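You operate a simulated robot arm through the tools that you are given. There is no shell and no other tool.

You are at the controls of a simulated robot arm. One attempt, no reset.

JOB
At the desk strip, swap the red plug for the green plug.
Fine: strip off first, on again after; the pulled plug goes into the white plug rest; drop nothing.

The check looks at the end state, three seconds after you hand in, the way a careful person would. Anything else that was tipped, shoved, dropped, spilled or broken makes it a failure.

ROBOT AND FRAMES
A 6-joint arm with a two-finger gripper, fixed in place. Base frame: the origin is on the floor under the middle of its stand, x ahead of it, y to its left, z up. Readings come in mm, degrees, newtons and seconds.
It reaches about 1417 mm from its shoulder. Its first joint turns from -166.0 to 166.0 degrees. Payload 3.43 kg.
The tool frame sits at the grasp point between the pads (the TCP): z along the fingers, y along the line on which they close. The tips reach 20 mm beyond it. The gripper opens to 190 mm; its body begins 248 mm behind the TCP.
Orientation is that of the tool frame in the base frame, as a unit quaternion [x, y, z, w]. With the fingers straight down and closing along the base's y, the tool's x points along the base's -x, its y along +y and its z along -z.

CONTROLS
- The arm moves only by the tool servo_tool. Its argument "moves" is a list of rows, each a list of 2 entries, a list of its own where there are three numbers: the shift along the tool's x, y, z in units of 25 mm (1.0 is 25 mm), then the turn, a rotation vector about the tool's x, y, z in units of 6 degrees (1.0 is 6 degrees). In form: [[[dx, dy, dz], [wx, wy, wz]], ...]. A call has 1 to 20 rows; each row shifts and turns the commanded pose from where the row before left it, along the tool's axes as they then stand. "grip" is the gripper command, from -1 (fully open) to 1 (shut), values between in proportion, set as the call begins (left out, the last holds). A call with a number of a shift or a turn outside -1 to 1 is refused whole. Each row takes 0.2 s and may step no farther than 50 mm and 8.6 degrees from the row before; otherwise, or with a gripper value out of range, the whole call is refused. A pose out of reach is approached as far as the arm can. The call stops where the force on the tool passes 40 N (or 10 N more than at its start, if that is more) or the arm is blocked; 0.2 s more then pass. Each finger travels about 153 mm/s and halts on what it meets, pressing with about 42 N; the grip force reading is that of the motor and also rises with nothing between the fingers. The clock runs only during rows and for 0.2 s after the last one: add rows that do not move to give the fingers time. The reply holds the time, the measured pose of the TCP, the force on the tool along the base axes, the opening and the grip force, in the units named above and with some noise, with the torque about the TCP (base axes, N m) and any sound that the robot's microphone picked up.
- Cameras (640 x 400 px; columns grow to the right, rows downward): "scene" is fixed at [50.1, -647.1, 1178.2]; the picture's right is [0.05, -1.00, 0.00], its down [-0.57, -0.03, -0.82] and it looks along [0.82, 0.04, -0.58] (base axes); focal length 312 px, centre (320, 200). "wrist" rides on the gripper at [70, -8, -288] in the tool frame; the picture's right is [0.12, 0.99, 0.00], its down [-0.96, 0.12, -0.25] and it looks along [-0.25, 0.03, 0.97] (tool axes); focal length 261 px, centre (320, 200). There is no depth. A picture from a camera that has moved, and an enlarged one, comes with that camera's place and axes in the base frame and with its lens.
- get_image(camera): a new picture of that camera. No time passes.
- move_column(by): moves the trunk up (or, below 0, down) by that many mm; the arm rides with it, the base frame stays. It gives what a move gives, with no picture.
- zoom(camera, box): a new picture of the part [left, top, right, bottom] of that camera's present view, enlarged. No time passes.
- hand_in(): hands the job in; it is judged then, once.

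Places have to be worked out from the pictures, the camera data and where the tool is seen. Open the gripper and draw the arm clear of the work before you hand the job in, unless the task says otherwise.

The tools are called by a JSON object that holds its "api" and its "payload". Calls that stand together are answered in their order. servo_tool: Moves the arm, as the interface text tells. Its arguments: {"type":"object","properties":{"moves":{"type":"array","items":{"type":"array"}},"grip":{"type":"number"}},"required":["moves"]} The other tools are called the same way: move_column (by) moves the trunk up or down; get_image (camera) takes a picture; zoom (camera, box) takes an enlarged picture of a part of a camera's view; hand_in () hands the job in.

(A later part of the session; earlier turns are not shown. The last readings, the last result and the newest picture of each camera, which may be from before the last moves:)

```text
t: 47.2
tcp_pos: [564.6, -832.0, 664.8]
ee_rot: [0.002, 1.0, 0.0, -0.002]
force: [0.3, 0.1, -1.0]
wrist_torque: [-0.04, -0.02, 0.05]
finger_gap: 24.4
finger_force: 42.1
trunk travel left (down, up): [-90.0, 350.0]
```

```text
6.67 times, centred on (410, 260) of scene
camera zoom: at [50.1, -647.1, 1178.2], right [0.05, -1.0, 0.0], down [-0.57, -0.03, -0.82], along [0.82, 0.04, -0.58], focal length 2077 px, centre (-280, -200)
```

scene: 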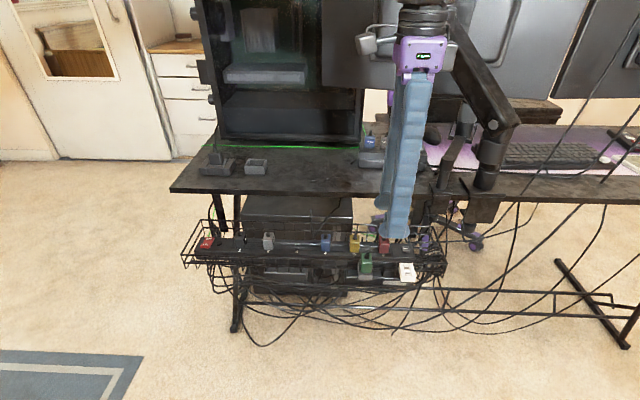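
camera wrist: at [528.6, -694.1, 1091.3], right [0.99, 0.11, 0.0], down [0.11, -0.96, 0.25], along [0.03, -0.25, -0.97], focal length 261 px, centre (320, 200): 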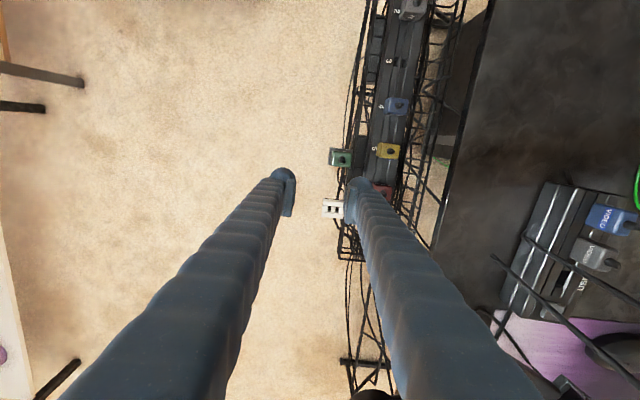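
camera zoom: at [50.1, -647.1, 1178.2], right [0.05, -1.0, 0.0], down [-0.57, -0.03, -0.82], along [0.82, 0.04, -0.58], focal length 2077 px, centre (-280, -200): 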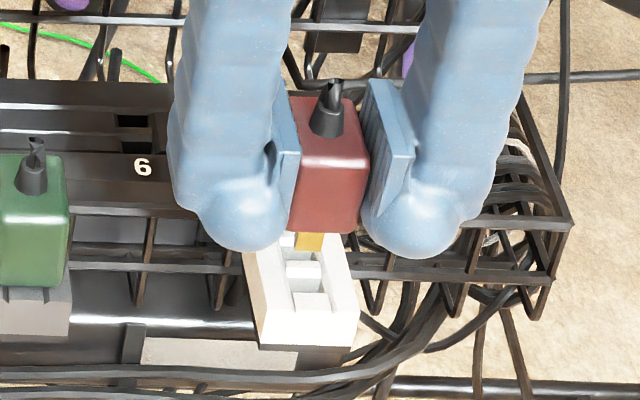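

Lateral check: the groove centre is ~2.2 mm to -y and ~1 mm to +x of the plug. I correct and go down another 12 mm.

{"api": "servo_tool", "payload": {"moves": [[[-0.045, -0.088, 0], [0, 0, 0]], [[0, 0, 0], [0, 0, 0]], [[0, 0, 0.16], [0, 0, 0]], [[0, 0, 0.16], [0, 0, 0]]]}}

{"api": "zoom", "payload": {"camera": "wrist", "box": [280, 140, 360, 230]}}

{"api": "zoom", "payload": {"camera": "scene", "box": [390, 230, 430, 290]}}

```text
t: 48.2
tcp_pos: [565.7, -835.6, 657.6]
ee_rot: [0.003, 1.0, 0.0, -0.001]
force: [-0.3, -1.0, -0.4]
wrist_torque: [-0.02, -0.02, 0.0]
finger_gap: 24.2
finger_force: 42.2
trunk travel left (down, up): [-90.0, 350.0]
```

```text
4.44 times, centred on (320, 185) of wrist
camera zoom: at [495.9, -842.7, 944.9], right [-0.12, 0.99, 0.0], down [0.96, 0.11, 0.25], along [0.24, 0.03, -0.97], focal length 1158 px, centre (320, 267)
```

zoom: 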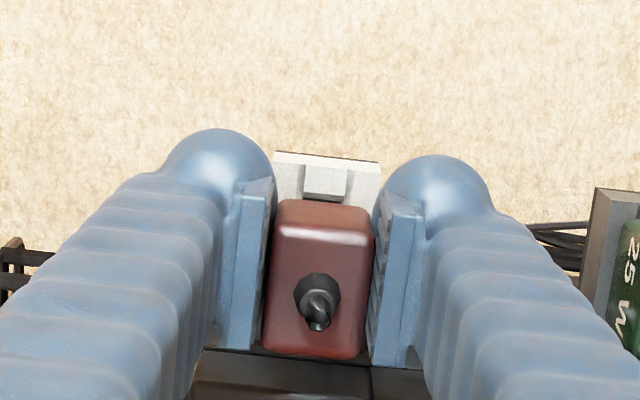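

```text
6.67 times, centred on (410, 260) of scene
camera zoom: at [50.1, -647.1, 1178.2], right [0.05, -1.0, 0.0], down [-0.57, -0.03, -0.82], along [0.82, 0.04, -0.58], focal length 2077 px, centre (-280, -200)
```

zoom: 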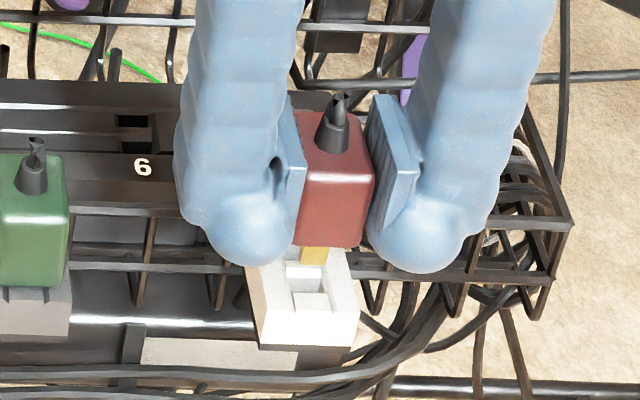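

Now within about 1 mm in both directions. I descend slowly, watching the force.

{"api": "servo_tool", "payload": {"moves": [[[0, 0, 0.12], [0, 0, 0]], [[0, 0, 0.12], [0, 0, 0]], [[0, 0, 0.12], [0, 0, 0]]]}}

{"api": "zoom", "payload": {"camera": "scene", "box": [390, 230, 430, 290]}}

{"api": "zoom", "payload": {"camera": "wrist", "box": [280, 140, 360, 230]}}

```text
t: 49.0
tcp_pos: [564.3, -835.6, 648.1]
ee_rot: [0.002, 1.0, 0.0, -0.001]
force: [-0.2, 0.6, -0.8]
wrist_torque: [-0.03, 0.02, -0.01]
finger_gap: 24.6
finger_force: 42.3
trunk travel left (down, up): [-90.0, 350.0]
```

```text
6.67 times, centred on (410, 260) of scene
camera zoom: at [50.1, -647.1, 1178.2], right [0.05, -1.0, 0.0], down [-0.57, -0.03, -0.82], along [0.82, 0.04, -0.58], focal length 2077 px, centre (-280, -200)
```

zoom: 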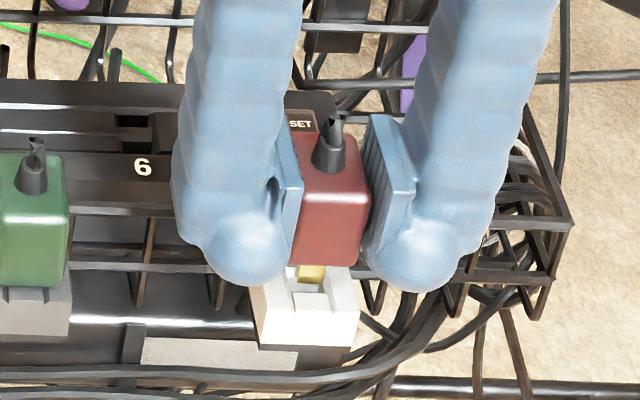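

```text
4.44 times, centred on (320, 185) of wrist
camera zoom: at [495.2, -842.9, 936.1], right [-0.12, 0.99, 0.0], down [0.96, 0.11, 0.25], along [0.24, 0.03, -0.97], focal length 1158 px, centre (320, 267)
```

zoom: 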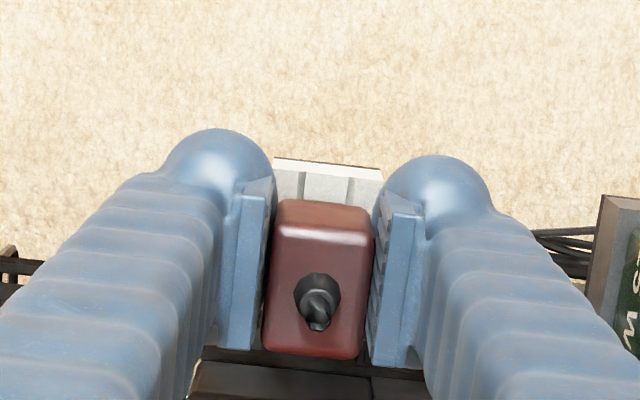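

The front blade is entering the groove with no force. I continue down slowly.

{"api": "servo_tool", "payload": {"moves": [[[0, 0, 0.1], [0, 0, 0]], [[0, 0, 0.1], [0, 0, 0]]]}}

{"api": "servo_tool", "payload": {"moves": [[[0, 0, 0.1], [0, 0, 0]]]}}

{"api": "zoom", "payload": {"camera": "scene", "box": [390, 230, 430, 290]}}

```text
t: 49.6
tcp_pos: [565.1, -836.4, 644.7]
ee_rot: [0.002, 1.0, 0.001, -0.002]
force: [-0.3, 0.4, -0.4]
wrist_torque: [0.0, 0.01, 0.0]
finger_gap: 24.4
finger_force: 42.0
trunk travel left (down, up): [-90.0, 350.0]
```

```text
t: 50.0
tcp_pos: [565.1, -834.4, 642.0]
ee_rot: [0.002, 1.0, 0.0, -0.001]
force: [0.0, 0.4, -0.3]
wrist_torque: [0.0, -0.04, -0.02]
finger_gap: 24.2
finger_force: 41.5
trunk travel left (down, up): [-90.0, 350.0]
```

```text
6.67 times, centred on (410, 260) of scene
camera zoom: at [50.1, -647.1, 1178.2], right [0.05, -1.0, 0.0], down [-0.57, -0.03, -0.82], along [0.82, 0.04, -0.58], focal length 2077 px, centre (-280, -200)
```

zoom: 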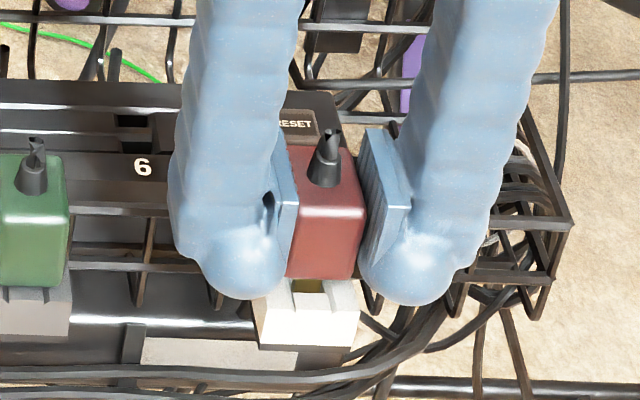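

The blades are in the rest's holes. I keep lowering until it seats.

{"api": "servo_tool", "payload": {"moves": [[[0, 0, 0.1], [0, 0, 0]], [[0, 0, 0.1], [0, 0, 0]]]}}

{"api": "servo_tool", "payload": {"moves": [[[0, 0, 0.1], [0, 0, 0]]]}}

{"api": "zoom", "payload": {"camera": "scene", "box": [340, 230, 430, 290]}}

```text
t: 50.6
tcp_pos: [565.6, -835.5, 636.1]
ee_rot: [0.002, 1.0, 0.001, -0.001]
force: [0.0, 1.0, 0.9]
wrist_torque: [0.01, -0.01, -0.05]
finger_gap: 24.4
finger_force: 42.0
trunk travel left (down, up): [-90.0, 350.0]
```

```text
t: 51.0
tcp_pos: [564.4, -834.1, 633.4]
ee_rot: [0.001, 1.0, 0.0, -0.001]
force: [2.1, -0.7, -0.4]
wrist_torque: [-0.06, -0.03, -0.02]
finger_gap: 24.3
finger_force: 41.4
trunk travel left (down, up): [-90.0, 350.0]
```

```text
6.67 times, centred on (385, 260) of scene
camera zoom: at [50.1, -647.1, 1178.2], right [0.05, -1.0, 0.0], down [-0.57, -0.03, -0.82], along [0.82, 0.04, -0.58], focal length 2077 px, centre (-113, -200)
```

zoom: 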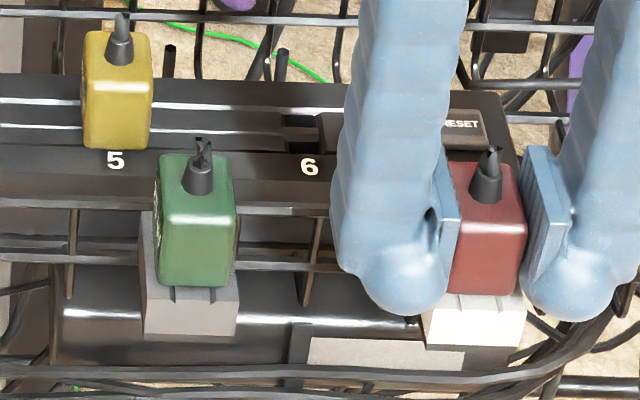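

Red looks as deep in the white rest as green in its own rest. I nudge down once more to feel the hard stop.

{"api": "servo_tool", "payload": {"moves": [[[0, 0, 0.08], [0, 0, 0]]]}}

```text
t: 51.4
tcp_pos: [565.3, -834.7, 633.0]
ee_rot: [0.002, 1.0, 0.0, -0.001]
force: [0.1, 4.2, 12.4]
wrist_torque: [0.15, -0.02, -0.02]
finger_gap: 24.1
finger_force: 41.8
trunk travel left (down, up): [-90.0, 350.0]
```

Hard stop felt at TCP z 633 (12 N): the red plug is seated in the white rest. I ease off 1.5 mm and open the fingers a little.

{"api": "servo_tool", "payload": {"moves": [[[0, 0, -0.06], [0, 0, 0]]]}}

{"api": "servo_tool", "payload": {"moves": [[[0, 0, 0], [0, 0, 0]], [[0, 0, 0], [0, 0, 0]]], "grip": 0.6}}

{"api": "servo_tool", "payload": {"moves": [[[0, 0, -0.4], [0, 0, 0]], [[0, 0, -0.8], [0, 0, 0]], [[0, 0, -0.8], [0, 0, 0]], [[0, 0, -0.8], [0, 0, 0]]]}}

{"api": "zoom", "payload": {"camera": "scene", "box": [340, 210, 440, 290]}}

{"api": "zoom", "payload": {"camera": "wrist", "box": [240, 120, 420, 250]}}

```text
t: 51.8
tcp_pos: [565.5, -834.9, 634.4]
ee_rot: [0.002, 1.0, 0.002, -0.001]
force: [0.4, 2.8, 5.7]
wrist_torque: [0.03, -0.09, 0.05]
finger_gap: 24.2
finger_force: 41.7
trunk travel left (down, up): [-90.0, 350.0]
```

```text
t: 52.4
tcp_pos: [564.9, -835.0, 633.4]
ee_rot: [0.002, 1.0, 0.001, -0.001]
force: [-0.2, 0.4, 0.9]
wrist_torque: [0.01, 0.0, -0.02]
finger_gap: 37.9
finger_force: 0.1
trunk travel left (down, up): [-90.0, 350.0]
```

```text
t: 53.4
tcp_pos: [566.9, -835.3, 701.6]
ee_rot: [0.002, 1.0, 0.002, -0.001]
force: [-0.1, 0.4, -0.4]
wrist_torque: [0.05, -0.01, 0.01]
finger_gap: 37.8
finger_force: 0.1
trunk travel left (down, up): [-90.0, 350.0]
```

```text
5.00 times, centred on (390, 250) of scene
camera zoom: at [50.1, -647.1, 1178.2], right [0.05, -1.0, 0.0], down [-0.57, -0.03, -0.82], along [0.82, 0.04, -0.58], focal length 1558 px, centre (-30, -50)
```

zoom: 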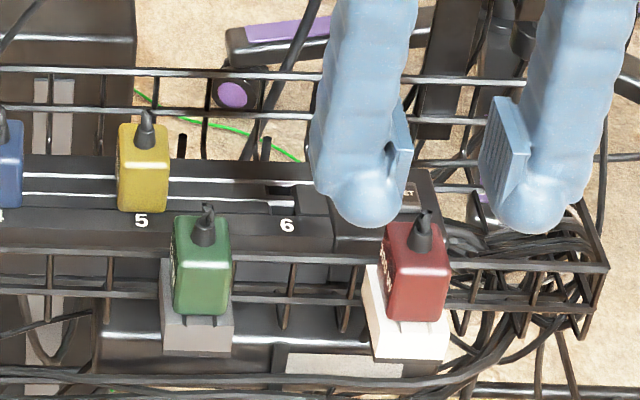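

```text
3.08 times, centred on (330, 185) of wrist
camera zoom: at [496.7, -843.4, 989.1], right [-0.12, 0.99, 0.0], down [0.96, 0.11, 0.25], along [0.24, 0.03, -0.97], focal length 802 px, centre (289, 246)
```

zoom: 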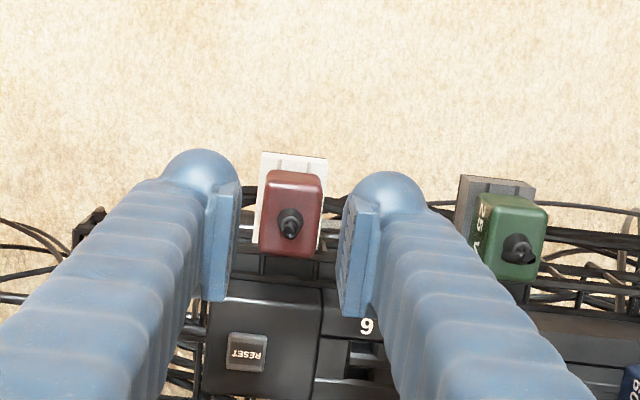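

Red is securely in the white rest, sitting just like green in its own. I move over to the green plug at about (569, -737), staying above its stub.

{"api": "servo_tool", "payload": {"moves": [[[0, 0, -0.6], [0, 0, 0]], [[0, 0.78, 0], [0, 0, 0]], [[0, 0.78, 0], [0, 0, 0]], [[0, 0.78, 0], [0, 0, 0]], [[0, 0.78, 0], [0, 0, 0]], [[0, 0.78, 0], [0, 0, 0]]]}}

{"api": "zoom", "payload": {"camera": "wrist", "box": [280, 140, 360, 230]}}

{"api": "zoom", "payload": {"camera": "scene", "box": [330, 200, 430, 290]}}

```text
t: 54.8
tcp_pos: [568.8, -738.7, 716.5]
ee_rot: [0.002, 1.0, 0.001, 0.0]
force: [-0.2, -0.2, -0.3]
wrist_torque: [0.05, 0.02, 0.01]
finger_gap: 38.0
finger_force: 0.0
trunk travel left (down, up): [-90.0, 350.0]
```

```text
4.44 times, centred on (320, 185) of wrist
camera zoom: at [498.1, -745.5, 1004.8], right [-0.11, 0.99, 0.0], down [0.96, 0.11, 0.25], along [0.24, 0.03, -0.97], focal length 1158 px, centre (320, 267)
```

zoom: 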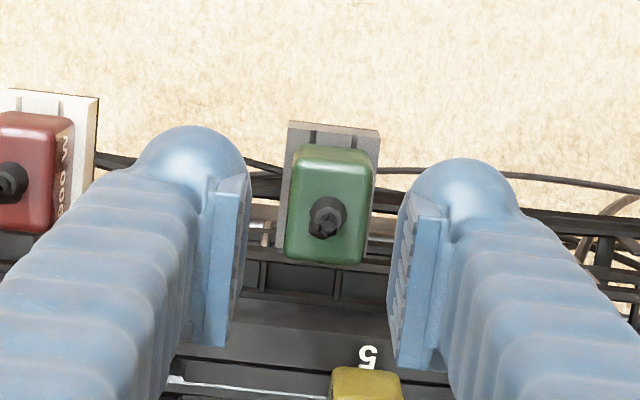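

```text
4.44 times, centred on (380, 245) of scene
camera zoom: at [50.1, -647.1, 1178.2], right [0.05, -1.0, 0.0], down [-0.57, -0.03, -0.82], along [0.82, 0.04, -0.58], focal length 1385 px, centre (53, 0)
```

zoom: 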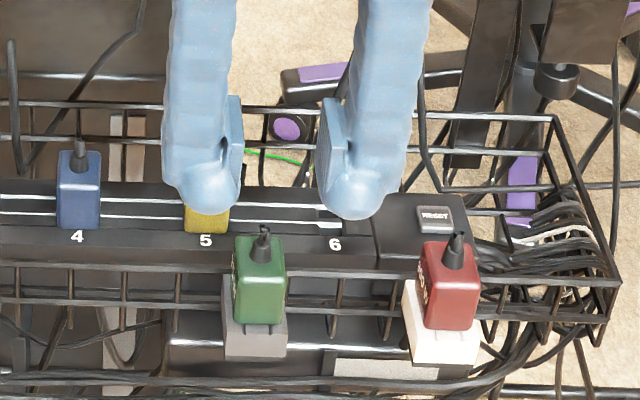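

Green's centre is about +2.6 mm in y and +2 mm in x from the TCP. I correct (keeping the same grip offset as for red) and descend partway.

{"api": "servo_tool", "payload": {"moves": [[[0.08, 0.1, 0.3], [0, 0, 0]], [[0, 0, 0.6], [0, 0, 0]], [[0, 0, 0.6], [0, 0, 0]], [[0, 0, 0.5], [0, 0, 0]]], "grip": 0.63}}

{"api": "zoom", "payload": {"camera": "wrist", "box": [280, 140, 360, 230]}}

{"api": "zoom", "payload": {"camera": "scene", "box": [330, 200, 430, 290]}}

```text
t: 55.8
tcp_pos: [563.1, -733.2, 667.6]
ee_rot: [0.002, 1.0, 0.001, -0.001]
force: [-0.1, 0.5, 0.8]
wrist_torque: [-0.02, 0.0, 0.01]
finger_gap: 34.8
finger_force: 0.1
trunk travel left (down, up): [-90.0, 350.0]
```

```text
4.44 times, centred on (320, 185) of wrist
camera zoom: at [493.6, -741.9, 954.9], right [-0.12, 0.99, 0.0], down [0.96, 0.11, 0.25], along [0.24, 0.03, -0.97], focal length 1158 px, centre (320, 267)
```

zoom: 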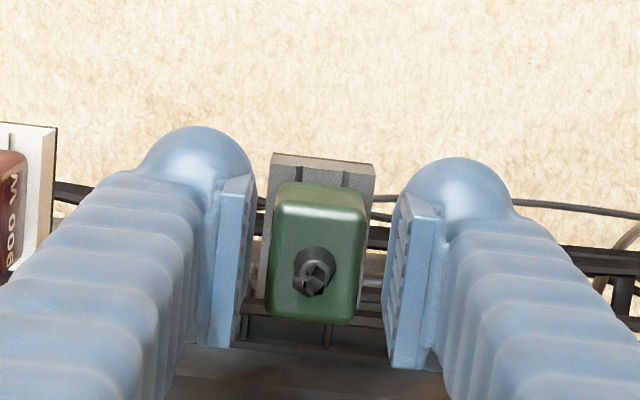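

```text
4.44 times, centred on (380, 245) of scene
camera zoom: at [50.1, -647.1, 1178.2], right [0.05, -1.0, 0.0], down [-0.57, -0.03, -0.82], along [0.82, 0.04, -0.58], focal length 1385 px, centre (53, 0)
```

zoom: 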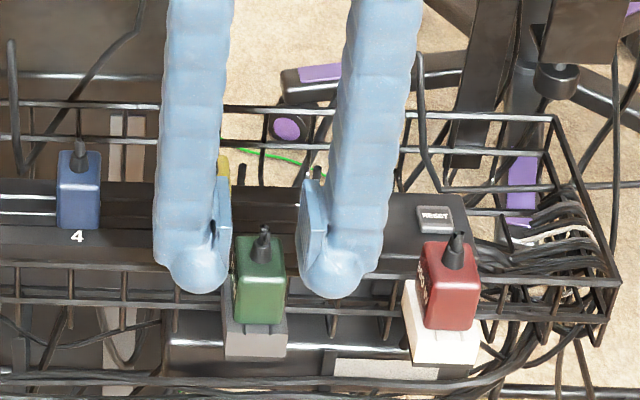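

Laterally aligned; x needs +3 mm. I correct and continue down to z ≈ 648, then verify.

{"api": "servo_tool", "payload": {"moves": [[[-0.12, 0, 0.26], [0, 0, 0]], [[0, 0, 0.26], [0, 0, 0]], [[0, 0, 0.26], [0, 0, 0]], [[0, 0, 0], [0, 0, 0]]]}}

{"api": "zoom", "payload": {"camera": "wrist", "box": [280, 140, 360, 230]}}

{"api": "zoom", "payload": {"camera": "scene", "box": [330, 210, 420, 290]}}

```text
t: 56.8
tcp_pos: [566.3, -734.1, 647.6]
ee_rot: [0.002, 1.0, 0.001, 0.0]
force: [1.1, -0.2, 0.5]
wrist_torque: [0.04, -0.03, 0.02]
finger_gap: 34.9
finger_force: 0.1
trunk travel left (down, up): [-90.0, 350.0]
```

```text
4.44 times, centred on (320, 185) of wrist
camera zoom: at [497.2, -741.7, 935.4], right [-0.12, 0.99, 0.0], down [0.96, 0.11, 0.25], along [0.24, 0.03, -0.97], focal length 1158 px, centre (320, 267)
```

zoom: 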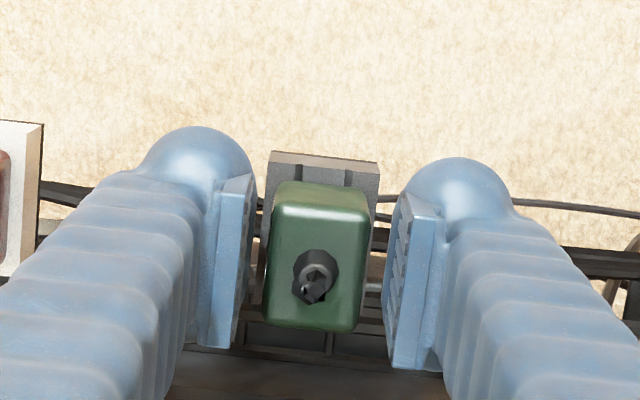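

```text
5.00 times, centred on (375, 250) of scene
camera zoom: at [50.1, -647.1, 1178.2], right [0.05, -1.0, 0.0], down [-0.57, -0.03, -0.82], along [0.82, 0.04, -0.58], focal length 1558 px, centre (45, -50)
```

zoom: 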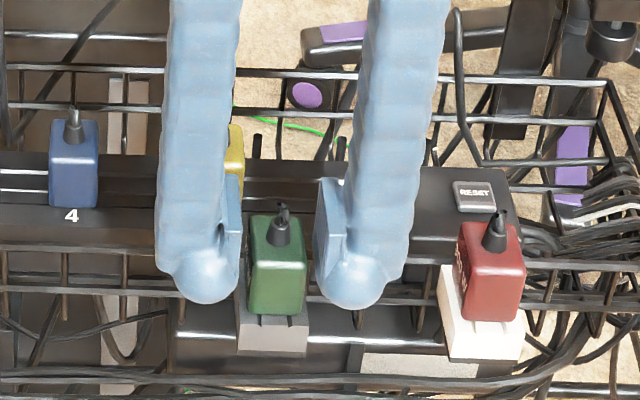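

Aligned within a millimetre. I lower the last 14 mm to the grip height used for red in its rest.

{"api": "servo_tool", "payload": {"moves": [[[0, 0, 0.2], [0, 0, 0]], [[0, 0, 0.2], [0, 0, 0]], [[0, 0, 0.18], [0, 0, 0]], [[0, 0, 0], [0, 0, 0]]]}}

{"api": "zoom", "payload": {"camera": "wrist", "box": [280, 140, 360, 230]}}

{"api": "zoom", "payload": {"camera": "scene", "box": [330, 210, 420, 290]}}

```text
t: 57.8
tcp_pos: [566.3, -735.0, 633.2]
ee_rot: [0.002, 1.0, 0.001, -0.001]
force: [-0.2, 0.6, -1.0]
wrist_torque: [0.04, -0.02, 0.01]
finger_gap: 34.9
finger_force: 0.0
trunk travel left (down, up): [-90.0, 350.0]
```

```text
4.44 times, centred on (320, 185) of wrist
camera zoom: at [497.0, -742.7, 921.1], right [-0.12, 0.99, 0.0], down [0.96, 0.11, 0.25], along [0.24, 0.03, -0.97], focal length 1158 px, centre (320, 267)
```

zoom: 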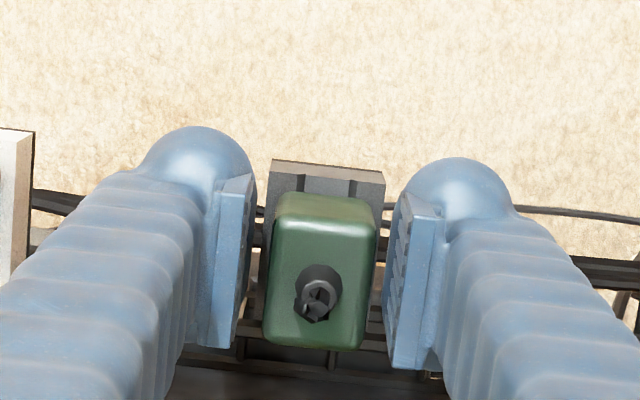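

```text
5.00 times, centred on (375, 250) of scene
camera zoom: at [50.1, -647.1, 1178.2], right [0.05, -1.0, 0.0], down [-0.57, -0.03, -0.82], along [0.82, 0.04, -0.58], focal length 1558 px, centre (45, -50)
```

zoom: 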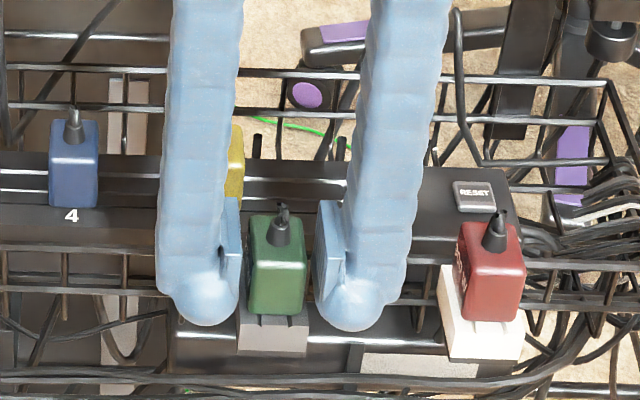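

Green's stub appears ~2 mm nearer than red's did in the grip; I shift 2 mm to match, then close on it.

{"api": "servo_tool", "payload": {"moves": [[[0.08, 0, 0], [0, 0, 0]], [[0, 0, 0], [0, 0, 0]]]}}

{"api": "servo_tool", "payload": {"moves": [[[0, 0, 0], [0, 0, 0]], [[0, 0, 0], [0, 0, 0]], [[0, 0, 0], [0, 0, 0]]], "grip": 1}}

{"api": "zoom", "payload": {"camera": "wrist", "box": [280, 140, 360, 230]}}

```text
t: 58.4
tcp_pos: [565.4, -735.9, 633.5]
ee_rot: [0.002, 1.0, 0.002, -0.001]
force: [0.2, -0.5, 0.7]
wrist_torque: [-0.01, 0.02, 0.0]
finger_gap: 35.0
finger_force: 0.1
trunk travel left (down, up): [-90.0, 350.0]
```

```text
t: 59.2
tcp_pos: [564.8, -736.1, 635.0]
ee_rot: [0.002, 1.0, 0.001, -0.001]
force: [-0.4, 0.5, 0.7]
wrist_torque: [-0.01, 0.02, 0.02]
finger_gap: 24.4
finger_force: 42.3
trunk travel left (down, up): [-90.0, 350.0]
```

```text
4.44 times, centred on (320, 185) of wrist
camera zoom: at [495.0, -742.8, 921.1], right [-0.12, 0.99, 0.0], down [0.96, 0.11, 0.25], along [0.24, 0.03, -0.97], focal length 1158 px, centre (320, 267)
```

zoom: 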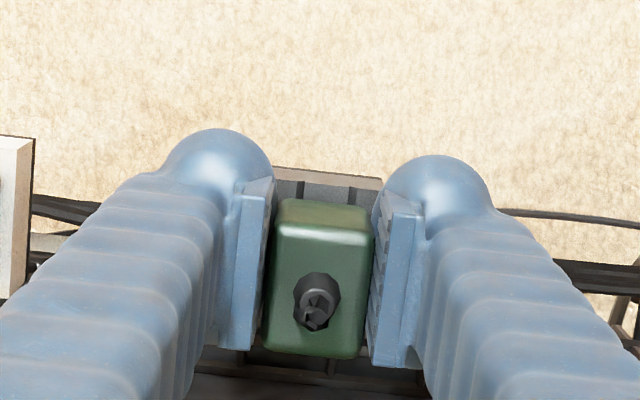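

Green is gripped (24.4 mm, 42 N) in the same relative position as red was. I pull it up in small steps.

{"api": "servo_tool", "payload": {"moves": [[[0, 0, -0.06], [0, 0, 0]], [[0, 0, -0.06], [0, 0, 0]], [[0, 0, -0.08], [0, 0, 0]]]}}

{"api": "servo_tool", "payload": {"moves": [[[0, 0, -0.15], [0, 0, 0]], [[0, 0, -0.2], [0, 0, 0]], [[0, 0, -0.3], [0, 0, 0]], [[0, 0, -0.4], [0, 0, 0]], [[0, 0, -0.4], [0, 0, 0]]]}}

{"api": "zoom", "payload": {"camera": "scene", "box": [330, 200, 430, 290]}}

{"api": "zoom", "payload": {"camera": "wrist", "box": [280, 140, 360, 230]}}

```text
t: 60.0
tcp_pos: [565.8, -735.5, 638.9]
ee_rot: [0.002, 1.0, -0.001, -0.002]
force: [-0.3, 0.4, -0.7]
wrist_torque: [0.02, 0.05, -0.01]
finger_gap: 24.4
finger_force: 42.1
trunk travel left (down, up): [-90.0, 350.0]
```

```text
t: 61.2
tcp_pos: [564.8, -736.0, 675.4]
ee_rot: [0.001, 1.0, 0.0, -0.001]
force: [0.1, 0.3, -1.0]
wrist_torque: [0.04, 0.04, -0.01]
finger_gap: 24.3
finger_force: 42.6
trunk travel left (down, up): [-90.0, 350.0]
```

```text
4.44 times, centred on (380, 245) of scene
camera zoom: at [50.1, -647.1, 1178.2], right [0.05, -1.0, 0.0], down [-0.57, -0.03, -0.82], along [0.82, 0.04, -0.58], focal length 1385 px, centre (53, 0)
```

zoom: 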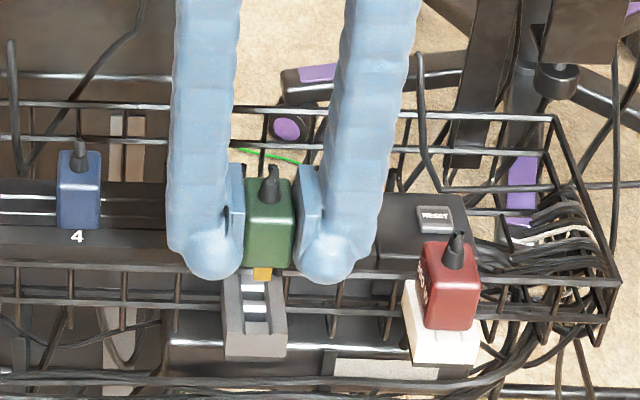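

```text
4.44 times, centred on (320, 185) of wrist
camera zoom: at [495.7, -743.2, 962.6], right [-0.12, 0.99, 0.0], down [0.96, 0.11, 0.25], along [0.24, 0.03, -0.97], focal length 1158 px, centre (320, 267)
```

zoom: 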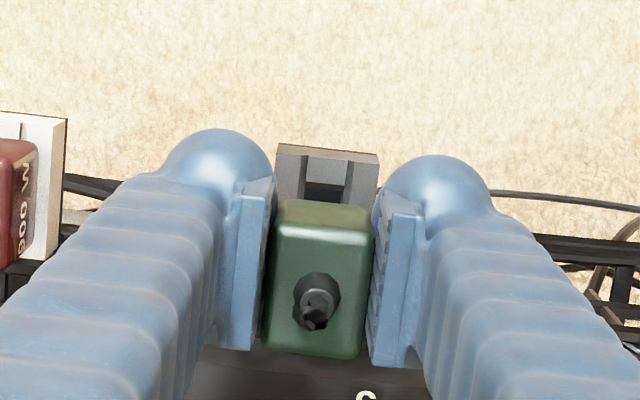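

Green is out and hangs straight. I raise to z ≈ 703 and move diagonally to above socket 6 at (649, -787).

{"api": "servo_tool", "payload": {"moves": [[[0, 0, -0.56], [0, 0, 0]], [[0, 0, -0.56], [0, 0, 0]], [[-0.668, -0.408, 0], [0, 0, 0]], [[-0.668, -0.408, 0], [0, 0, 0]], [[-0.668, -0.408, 0], [0, 0, 0]], [[-0.668, -0.408, 0], [0, 0, 0]], [[-0.668, -0.408, 0], [0, 0, 0]], [[0, 0, 0], [0, 0, 0]]]}}

{"api": "zoom", "payload": {"camera": "wrist", "box": [270, 120, 370, 240]}}

{"api": "zoom", "payload": {"camera": "scene", "box": [350, 190, 430, 280]}}

```text
t: 63.0
tcp_pos: [649.4, -786.7, 699.8]
ee_rot: [0.002, 1.0, 0.001, -0.001]
force: [0.2, -0.5, -1.3]
wrist_torque: [0.11, 0.01, -0.01]
finger_gap: 24.5
finger_force: 41.3
trunk travel left (down, up): [-90.0, 350.0]
```

```text
3.33 times, centred on (320, 180) of wrist
camera zoom: at [579.4, -795.0, 987.8], right [-0.12, 0.99, 0.0], down [0.96, 0.11, 0.24], along [0.24, 0.03, -0.97], focal length 869 px, centre (320, 267)
```

zoom: 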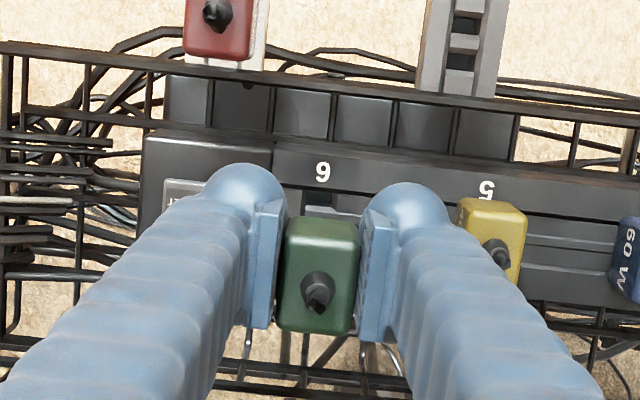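

```text
4.44 times, centred on (390, 235) of scene
camera zoom: at [50.1, -647.1, 1178.2], right [0.05, -1.0, 0.0], down [-0.57, -0.03, -0.82], along [0.82, 0.04, -0.58], focal length 1385 px, centre (9, 44)
```

zoom: 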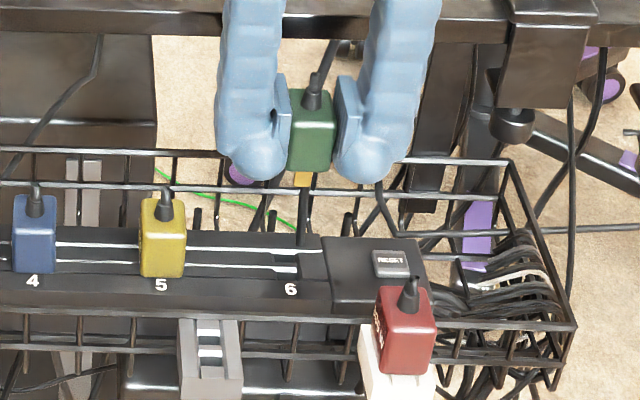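

I descend to z ≈ 670 and take the same wrist view as when red was just pulled out, to compare alignment directly.

{"api": "servo_tool", "payload": {"moves": [[[0, 0, 0.6], [0, 0, 0]], [[0, 0, 0.6], [0, 0, 0]], [[0, 0, 0], [0, 0, 0]]]}}

{"api": "zoom", "payload": {"camera": "wrist", "box": [240, 120, 400, 250]}}

{"api": "zoom", "payload": {"camera": "scene", "box": [366, 210, 406, 260]}}

```text
t: 63.8
tcp_pos: [649.0, -786.0, 673.1]
ee_rot: [0.002, 1.0, 0.002, -0.001]
force: [-0.1, 0.7, -0.7]
wrist_torque: [0.05, 0.01, -0.02]
finger_gap: 24.7
finger_force: 42.0
trunk travel left (down, up): [-90.0, 350.0]
```

```text
3.08 times, centred on (320, 185) of wrist
camera zoom: at [578.7, -793.8, 959.8], right [-0.12, 0.99, 0.0], down [0.96, 0.11, 0.25], along [0.24, 0.03, -0.97], focal length 802 px, centre (320, 246)
```

zoom: 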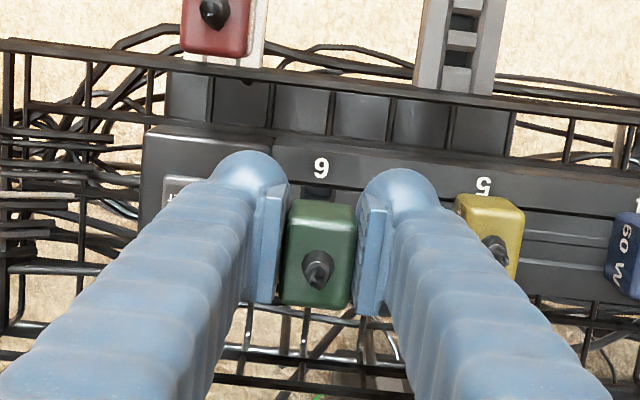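

```text
8.00 times, centred on (386, 235) of scene
camera zoom: at [50.1, -647.1, 1178.2], right [0.05, -1.0, 0.0], down [-0.57, -0.03, -0.82], along [0.82, 0.04, -0.58], focal length 2492 px, centre (-208, -80)
```

zoom: 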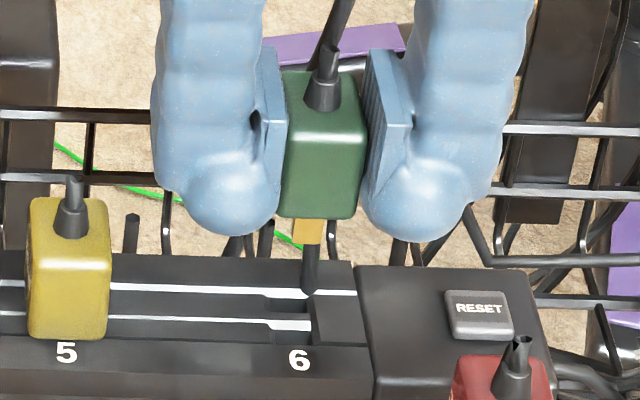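

The view matches the red-extraction view almost pixel for pixel. I descend to z ≈ 642, then insert in small steps.

{"api": "servo_tool", "payload": {"moves": [[[0, 0, 0.4], [0, 0, 0]], [[0, 0, 0.4], [0, 0, 0]], [[0, 0, 0.4], [0, 0, 0]], [[0, 0, 0], [0, 0, 0]]]}}

{"api": "zoom", "payload": {"camera": "wrist", "box": [270, 150, 370, 240]}}

{"api": "zoom", "payload": {"camera": "scene", "box": [366, 210, 406, 260]}}

```text
t: 64.8
tcp_pos: [648.1, -786.9, 644.0]
ee_rot: [0.002, 1.0, 0.001, -0.001]
force: [0.5, 0.4, -0.8]
wrist_torque: [-0.01, 0.0, 0.0]
finger_gap: 24.4
finger_force: 41.9
trunk travel left (down, up): [-90.0, 350.0]
```

```text
4.44 times, centred on (320, 195) of wrist
camera zoom: at [578.4, -793.9, 930.7], right [-0.12, 0.99, 0.0], down [0.96, 0.11, 0.25], along [0.24, 0.03, -0.97], focal length 1158 px, centre (320, 222)
```

zoom: 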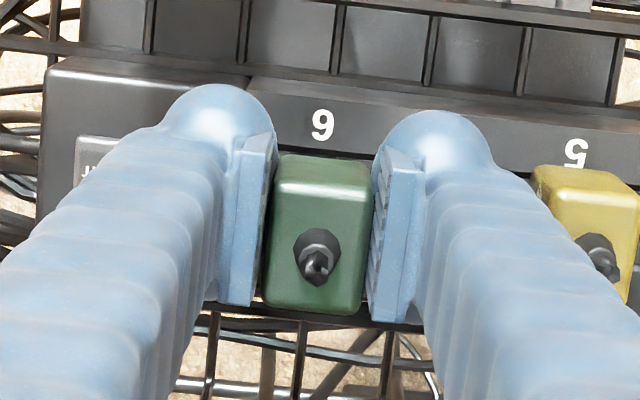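

```text
8.00 times, centred on (386, 235) of scene
camera zoom: at [50.1, -647.1, 1178.2], right [0.05, -1.0, 0.0], down [-0.57, -0.03, -0.82], along [0.82, 0.04, -0.58], focal length 2492 px, centre (-208, -80)
```

zoom: 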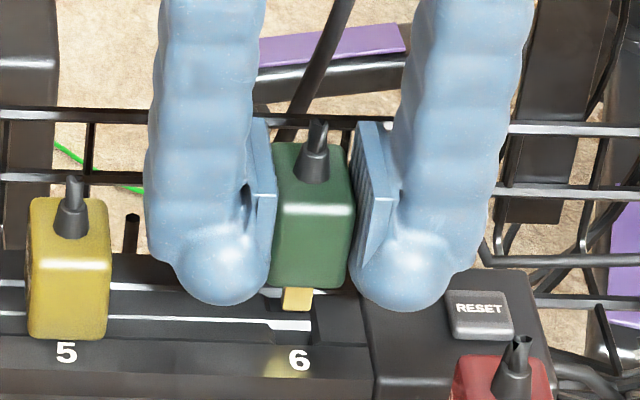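

Still well aligned. I continue down in 3 mm steps, watching the force.

{"api": "servo_tool", "payload": {"moves": [[[0, -0.02, 0.12], [0, 0, 0]], [[0, 0, 0.12], [0, 0, 0]]]}}

{"api": "servo_tool", "payload": {"moves": [[[0, 0, 0.12], [0, 0, 0]]]}}

{"api": "zoom", "payload": {"camera": "scene", "box": [366, 220, 406, 270]}}

{"api": "zoom", "payload": {"camera": "wrist", "box": [270, 150, 370, 240]}}

```text
t: 65.4
tcp_pos: [648.1, -786.2, 636.6]
ee_rot: [0.002, 1.0, 0.0, -0.002]
force: [0.3, -0.3, -0.5]
wrist_torque: [0.03, 0.05, -0.02]
finger_gap: 24.2
finger_force: 41.8
trunk travel left (down, up): [-90.0, 350.0]
```

```text
t: 65.8
tcp_pos: [648.9, -786.3, 635.2]
ee_rot: [0.002, 1.0, 0.001, -0.002]
force: [0.5, 0.3, -0.1]
wrist_torque: [-0.02, 0.0, 0.0]
finger_gap: 24.6
finger_force: 41.7
trunk travel left (down, up): [-90.0, 350.0]
```

```text
8.00 times, centred on (386, 245) of scene
camera zoom: at [50.1, -647.1, 1178.2], right [0.05, -1.0, 0.0], down [-0.57, -0.03, -0.82], along [0.82, 0.04, -0.58], focal length 2492 px, centre (-208, -160)
```

zoom: 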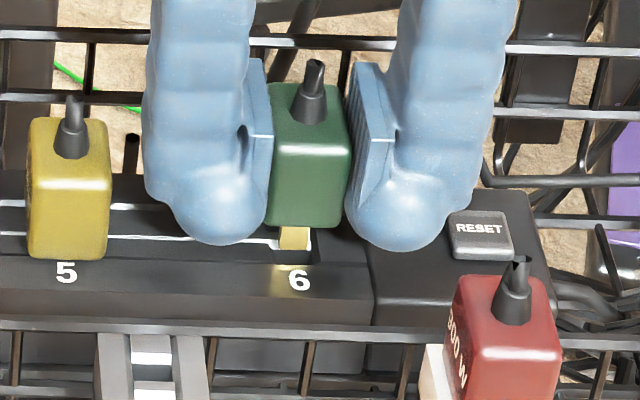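

```text
4.44 times, centred on (320, 195) of wrist
camera zoom: at [578.8, -794.1, 922.0], right [-0.12, 0.99, 0.0], down [0.96, 0.11, 0.24], along [0.24, 0.03, -0.97], focal length 1158 px, centre (320, 222)
```

zoom: 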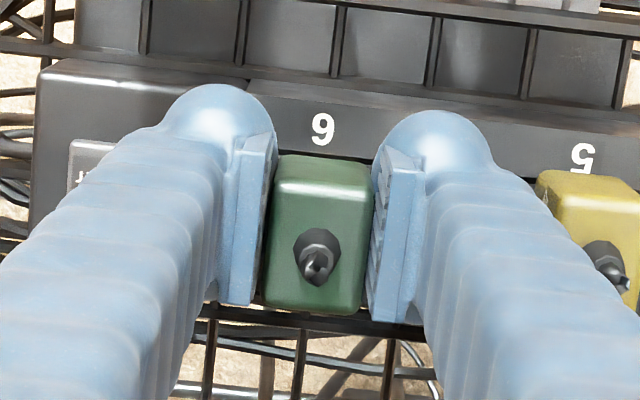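

A comparison of the "6" label suggests I'm ~0.6 mm toward +y; I trim that and continue down in small steps.

{"api": "servo_tool", "payload": {"moves": [[[0, -0.028, 0.06], [0, 0, 0]], [[0, 0, 0.08], [0, 0, 0]]]}}

{"api": "servo_tool", "payload": {"moves": [[[0, 0, 0.1], [0, 0, 0]]]}}

{"api": "servo_tool", "payload": {"moves": [[[0, 0, 0.1], [0, 0, 0]]]}}

{"api": "zoom", "payload": {"camera": "scene", "box": [366, 220, 406, 270]}}

```text
t: 66.4
tcp_pos: [648.9, -787.7, 631.4]
ee_rot: [0.002, 1.0, 0.001, 0.0]
force: [0.4, 0.1, -0.6]
wrist_torque: [-0.01, 0.01, -0.01]
finger_gap: 24.3
finger_force: 42.1
trunk travel left (down, up): [-90.0, 350.0]
```

```text
t: 66.8
tcp_pos: [649.0, -787.0, 628.5]
ee_rot: [0.001, 1.0, 0.001, -0.001]
force: [-0.4, 0.1, -0.8]
wrist_torque: [-0.02, 0.0, 0.0]
finger_gap: 24.4
finger_force: 42.2
trunk travel left (down, up): [-90.0, 350.0]
```

```text
t: 67.2
tcp_pos: [649.3, -788.0, 625.0]
ee_rot: [0.002, 1.0, 0.001, -0.001]
force: [-0.1, -0.3, -0.7]
wrist_torque: [0.02, 0.01, 0.0]
finger_gap: 24.5
finger_force: 42.0
trunk travel left (down, up): [-90.0, 350.0]
```

```text
8.00 times, centred on (386, 245) of scene
camera zoom: at [50.1, -647.1, 1178.2], right [0.05, -1.0, 0.0], down [-0.57, -0.03, -0.82], along [0.82, 0.04, -0.58], focal length 2492 px, centre (-208, -160)
```

zoom: 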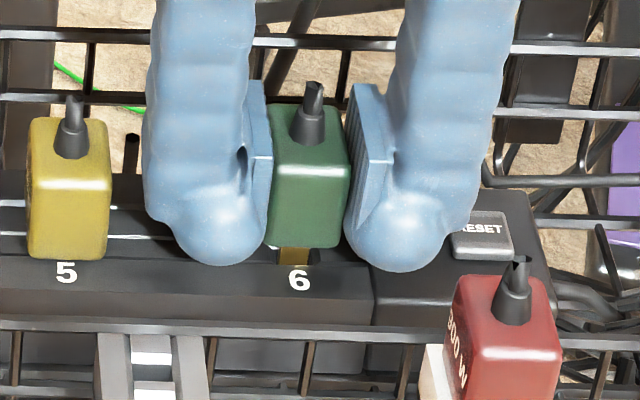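

The blade is entering the slot with no resistance. I continue down to seat it.

{"api": "servo_tool", "payload": {"moves": [[[0, 0, 0.1], [0, 0, 0]]]}}

{"api": "servo_tool", "payload": {"moves": [[[0, 0, 0.1], [0, 0, 0]]]}}

{"api": "servo_tool", "payload": {"moves": [[[0, 0, 0.08], [0, 0, 0]]]}}

{"api": "zoom", "payload": {"camera": "scene", "box": [366, 220, 406, 270]}}

```text
t: 67.6
tcp_pos: [647.1, -787.1, 622.4]
ee_rot: [0.001, 1.0, 0.0, -0.002]
force: [0.1, -0.3, -0.1]
wrist_torque: [-0.03, -0.03, -0.05]
finger_gap: 24.8
finger_force: 42.1
trunk travel left (down, up): [-90.0, 350.0]
```

```text
t: 68.0
tcp_pos: [647.3, -787.7, 621.0]
ee_rot: [0.002, 1.0, 0.0, -0.001]
force: [0.1, -0.5, -0.2]
wrist_torque: [0.01, -0.01, -0.03]
finger_gap: 24.4
finger_force: 41.9
trunk travel left (down, up): [-90.0, 350.0]
```

```text
t: 68.4
tcp_pos: [647.3, -787.6, 619.5]
ee_rot: [0.002, 1.0, 0.0, -0.001]
force: [-1.9, 0.0, 3.7]
wrist_torque: [-0.03, -0.01, -0.02]
finger_gap: 24.5
finger_force: 42.5
trunk travel left (down, up): [-90.0, 350.0]
```

```text
8.00 times, centred on (386, 245) of scene
camera zoom: at [50.1, -647.1, 1178.2], right [0.05, -1.0, 0.0], down [-0.57, -0.03, -0.82], along [0.82, 0.04, -0.58], focal length 2492 px, centre (-208, -160)
```

zoom: 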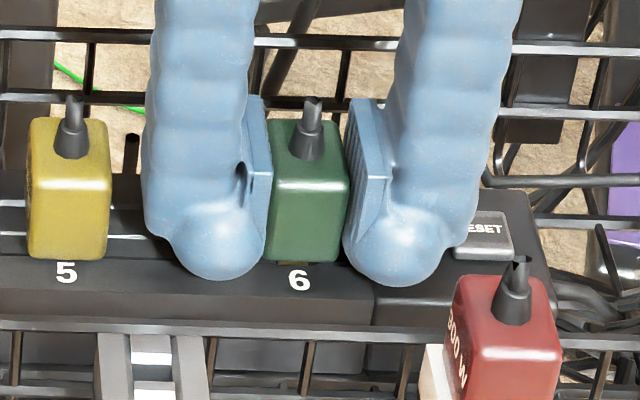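

Nearly seated, light contact force. I press a bit more to seat it fully.

{"api": "servo_tool", "payload": {"moves": [[[0, 0, 0.08], [0, 0, 0]]]}}

{"api": "servo_tool", "payload": {"moves": [[[0, 0, 0.06], [0, 0, 0]]]}}

{"api": "zoom", "payload": {"camera": "scene", "box": [366, 220, 406, 270]}}

```text
t: 68.8
tcp_pos: [647.0, -787.7, 617.2]
ee_rot: [0.001, 1.0, 0.001, -0.001]
force: [0.1, -2.8, 2.1]
wrist_torque: [-0.04, 0.04, 0.0]
finger_gap: 24.1
finger_force: 42.2
trunk travel left (down, up): [-90.0, 350.0]
```

```text
t: 69.2
tcp_pos: [647.5, -787.7, 617.6]
ee_rot: [0.002, 1.0, 0.0, -0.002]
force: [-0.6, -4.4, 11.2]
wrist_torque: [-0.02, 0.04, -0.01]
finger_gap: 24.5
finger_force: 41.8
trunk travel left (down, up): [-90.0, 350.0]
```

```text
8.00 times, centred on (386, 245) of scene
camera zoom: at [50.1, -647.1, 1178.2], right [0.05, -1.0, 0.0], down [-0.57, -0.03, -0.82], along [0.82, 0.04, -0.58], focal length 2492 px, centre (-208, -160)
```

zoom: 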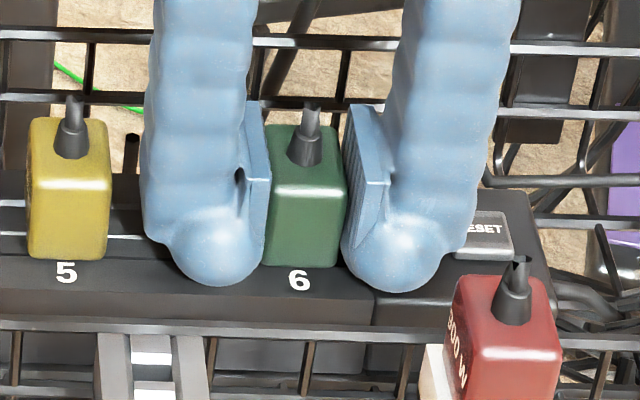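

Hard stop at 617.5 with 11 N — same height where red was seated. I ease off 1.5 mm and open to ~32 mm.

{"api": "servo_tool", "payload": {"moves": [[[0, 0, -0.06], [0, 0, 0]]]}}

{"api": "servo_tool", "payload": {"moves": [[[0, 0, 0], [0, 0, 0]], [[0, 0, 0], [0, 0, 0]]], "grip": 0.66}}

{"api": "servo_tool", "payload": {"moves": [[[0, 0, -0.2], [0, 0, 0]], [[0, 0, -0.5], [0, 0, 0]], [[0, 0, -0.7], [0, 0, 0]], [[0, 0, -0.8], [0, 0, 0]], [[0, 0, -0.8], [0, 0, 0]]]}}

{"api": "zoom", "payload": {"camera": "scene", "box": [330, 210, 430, 290]}}

{"api": "zoom", "payload": {"camera": "wrist", "box": [240, 120, 400, 250]}}

```text
t: 69.6
tcp_pos: [646.9, -787.7, 617.0]
ee_rot: [0.002, 1.0, 0.0, -0.001]
force: [-0.4, -6.2, 7.0]
wrist_torque: [-0.12, 0.03, -0.02]
finger_gap: 24.5
finger_force: 42.2
trunk travel left (down, up): [-90.0, 350.0]
```

```text
t: 70.2
tcp_pos: [647.8, -786.6, 616.2]
ee_rot: [0.002, 1.0, 0.001, -0.001]
force: [0.8, 1.0, 0.0]
wrist_torque: [-0.03, -0.01, -0.01]
finger_gap: 32.2
finger_force: 0.0
trunk travel left (down, up): [-90.0, 350.0]
```

```text
t: 71.4
tcp_pos: [649.0, -789.2, 690.8]
ee_rot: [0.001, 1.0, 0.001, -0.002]
force: [0.1, 0.4, -0.8]
wrist_torque: [0.02, 0.02, 0.0]
finger_gap: 32.5
finger_force: 0.0
trunk travel left (down, up): [-90.0, 350.0]
```

```text
5.00 times, centred on (380, 250) of scene
camera zoom: at [50.1, -647.1, 1178.2], right [0.05, -1.0, 0.0], down [-0.57, -0.03, -0.82], along [0.82, 0.04, -0.58], focal length 1558 px, centre (20, -50)
```

zoom: 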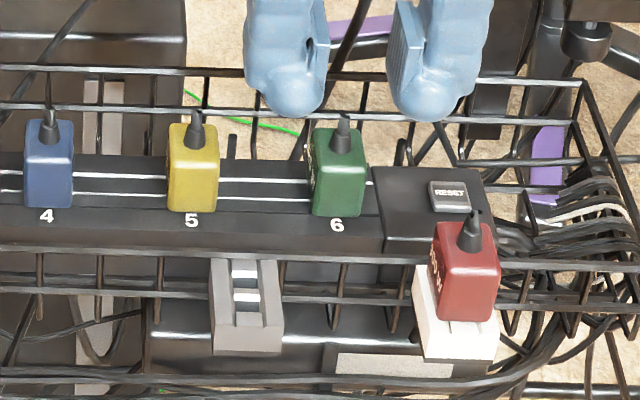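

```text
3.08 times, centred on (320, 185) of wrist
camera zoom: at [579.1, -795.6, 978.5], right [-0.12, 0.99, 0.0], down [0.96, 0.11, 0.24], along [0.24, 0.03, -0.97], focal length 802 px, centre (320, 246)
```

zoom: 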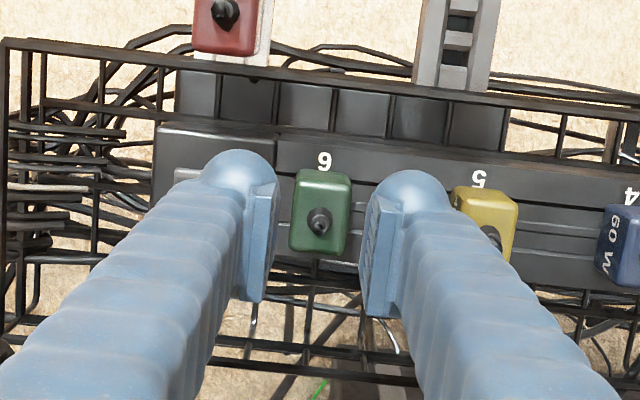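

Green is in socket 6 and red in the white rest. I zoom in to confirm that green sits flush and red is fully down.

{"api": "zoom", "payload": {"camera": "scene", "box": [360, 228, 400, 258]}}

{"api": "zoom", "payload": {"camera": "scene", "box": [390, 245, 430, 285]}}

```text
13.33 times, centred on (380, 243) of scene
camera zoom: at [50.1, -647.1, 1178.2], right [0.05, -1.0, 0.0], down [-0.57, -0.03, -0.82], along [0.82, 0.04, -0.58], focal length 4154 px, centre (-480, -373)
```

zoom: 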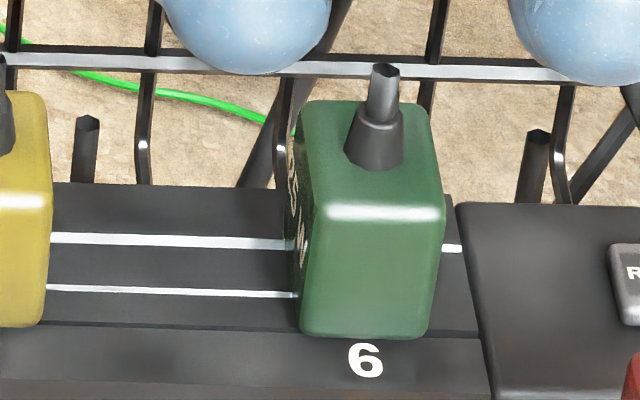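

```text
10.00 times, centred on (410, 265) of scene
camera zoom: at [50.1, -647.1, 1178.2], right [0.05, -1.0, 0.0], down [-0.57, -0.03, -0.82], along [0.82, 0.04, -0.58], focal length 3116 px, centre (-580, -450)
```

zoom: 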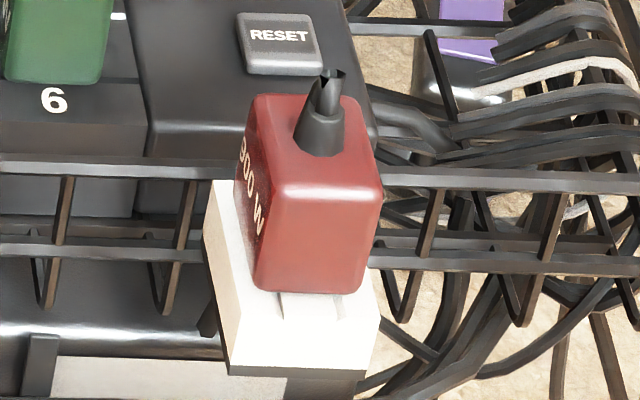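

Both plugs are flush. Now to switch the strip on again: I lift, back away from the desk, then raise the trunk to its original height.

{"api": "servo_tool", "payload": {"moves": [[[0, 0, -0.9], [0, 0, 0]], [[0, 0.2, -0.4], [0, 0, 0]], [[0.89, 0.3, 0], [0, 0, 0]], [[0.89, 0.3, 0], [0, 0, 0]], [[0.89, 0.3, 0], [0, 0, 0]], [[0.89, 0.3, 0], [0, 0, 0]]]}}

{"api": "move_column", "payload": {"by": 60}}

{"api": "get_image", "payload": {"camera": "scene"}}

```text
t: 72.8
tcp_pos: [559.3, -751.1, 723.7]
ee_rot: [0.001, 1.0, 0.0, -0.001]
force: [-0.1, -0.9, 0.4]
wrist_torque: [0.0, 0.01, -0.02]
finger_gap: 32.4
finger_force: 0.0
trunk travel left (down, up): [-90.0, 350.0]
```

```text
t: 73.8
tcp_pos: [558.4, -751.3, 784.4]
ee_rot: [0.001, 1.0, 0.001, -0.002]
force: [0.1, 0.5, 0.3]
wrist_torque: [0.06, -0.01, -0.01]
finger_gap: 32.3
finger_force: 0.0
trunk travel left (down, up): [-150.0, 290.0]
```

```text
taken
```

scene: 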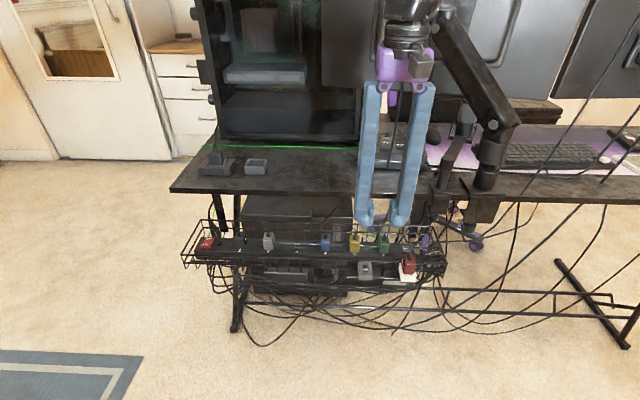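

I travel back along the front of the desk toward the switch side, opening the gripper wide on the way.

{"api": "servo_tool", "payload": {"moves": [[[-0.046, 0.909, -0.046], [0, 0, 0]], [[-0.046, 0.909, -0.046], [0, 0, 0]], [[-0.046, 0.909, -0.046], [0, 0, 0]], [[-0.046, 0.909, -0.046], [0, 0, 0]], [[-0.046, 0.909, -0.046], [0, 0, 0]], [[-0.046, 0.909, -0.046], [0, 0, 0]], [[-0.046, 0.909, -0.046], [0, 0, 0]], [[-0.046, 0.909, -0.046], [0, 0, 0]], [[-0.046, 0.909, -0.046], [0, 0, 0]], [[-0.046, 0.909, -0.046], [0, 0, 0]], [[-0.046, 0.909, -0.046], [0, 0, 0]], [[-0.046, 0.909, -0.046], [0, 0, 0]], [[-0.046, 0.909, -0.046], [0, 0, 0]], [[-0.046, 0.909, -0.046], [0, 0, 0]]], "grip": -1}}

{"api": "servo_tool", "payload": {"moves": [[[0, 0, 0], [0, -0.595, 0]], [[0, 0, 0], [0, -0.595, 0]], [[0, 0, 0], [0.971, 0, 0]], [[0, 0, 0], [0.971, 0, 0]], [[0, 0, 0], [0, 0, 0]]]}}

```text
t: 76.8
tcp_pos: [575.4, -435.1, 799.8]
ee_rot: [0.002, 1.0, 0.0, -0.001]
force: [0.7, -1.1, 0.0]
wrist_torque: [0.06, 0.01, -0.01]
finger_gap: 189.9
finger_force: 0.1
trunk travel left (down, up): [-150.0, 290.0]
```

```text
t: 78.0
tcp_pos: [576.8, -434.4, 801.5]
ee_rot: [0.008, 0.993, -0.102, 0.061]
force: [-0.9, -0.1, -0.2]
wrist_torque: [-0.12, 0.01, 0.03]
finger_gap: 189.8
finger_force: 0.2
trunk travel left (down, up): [-150.0, 290.0]
```

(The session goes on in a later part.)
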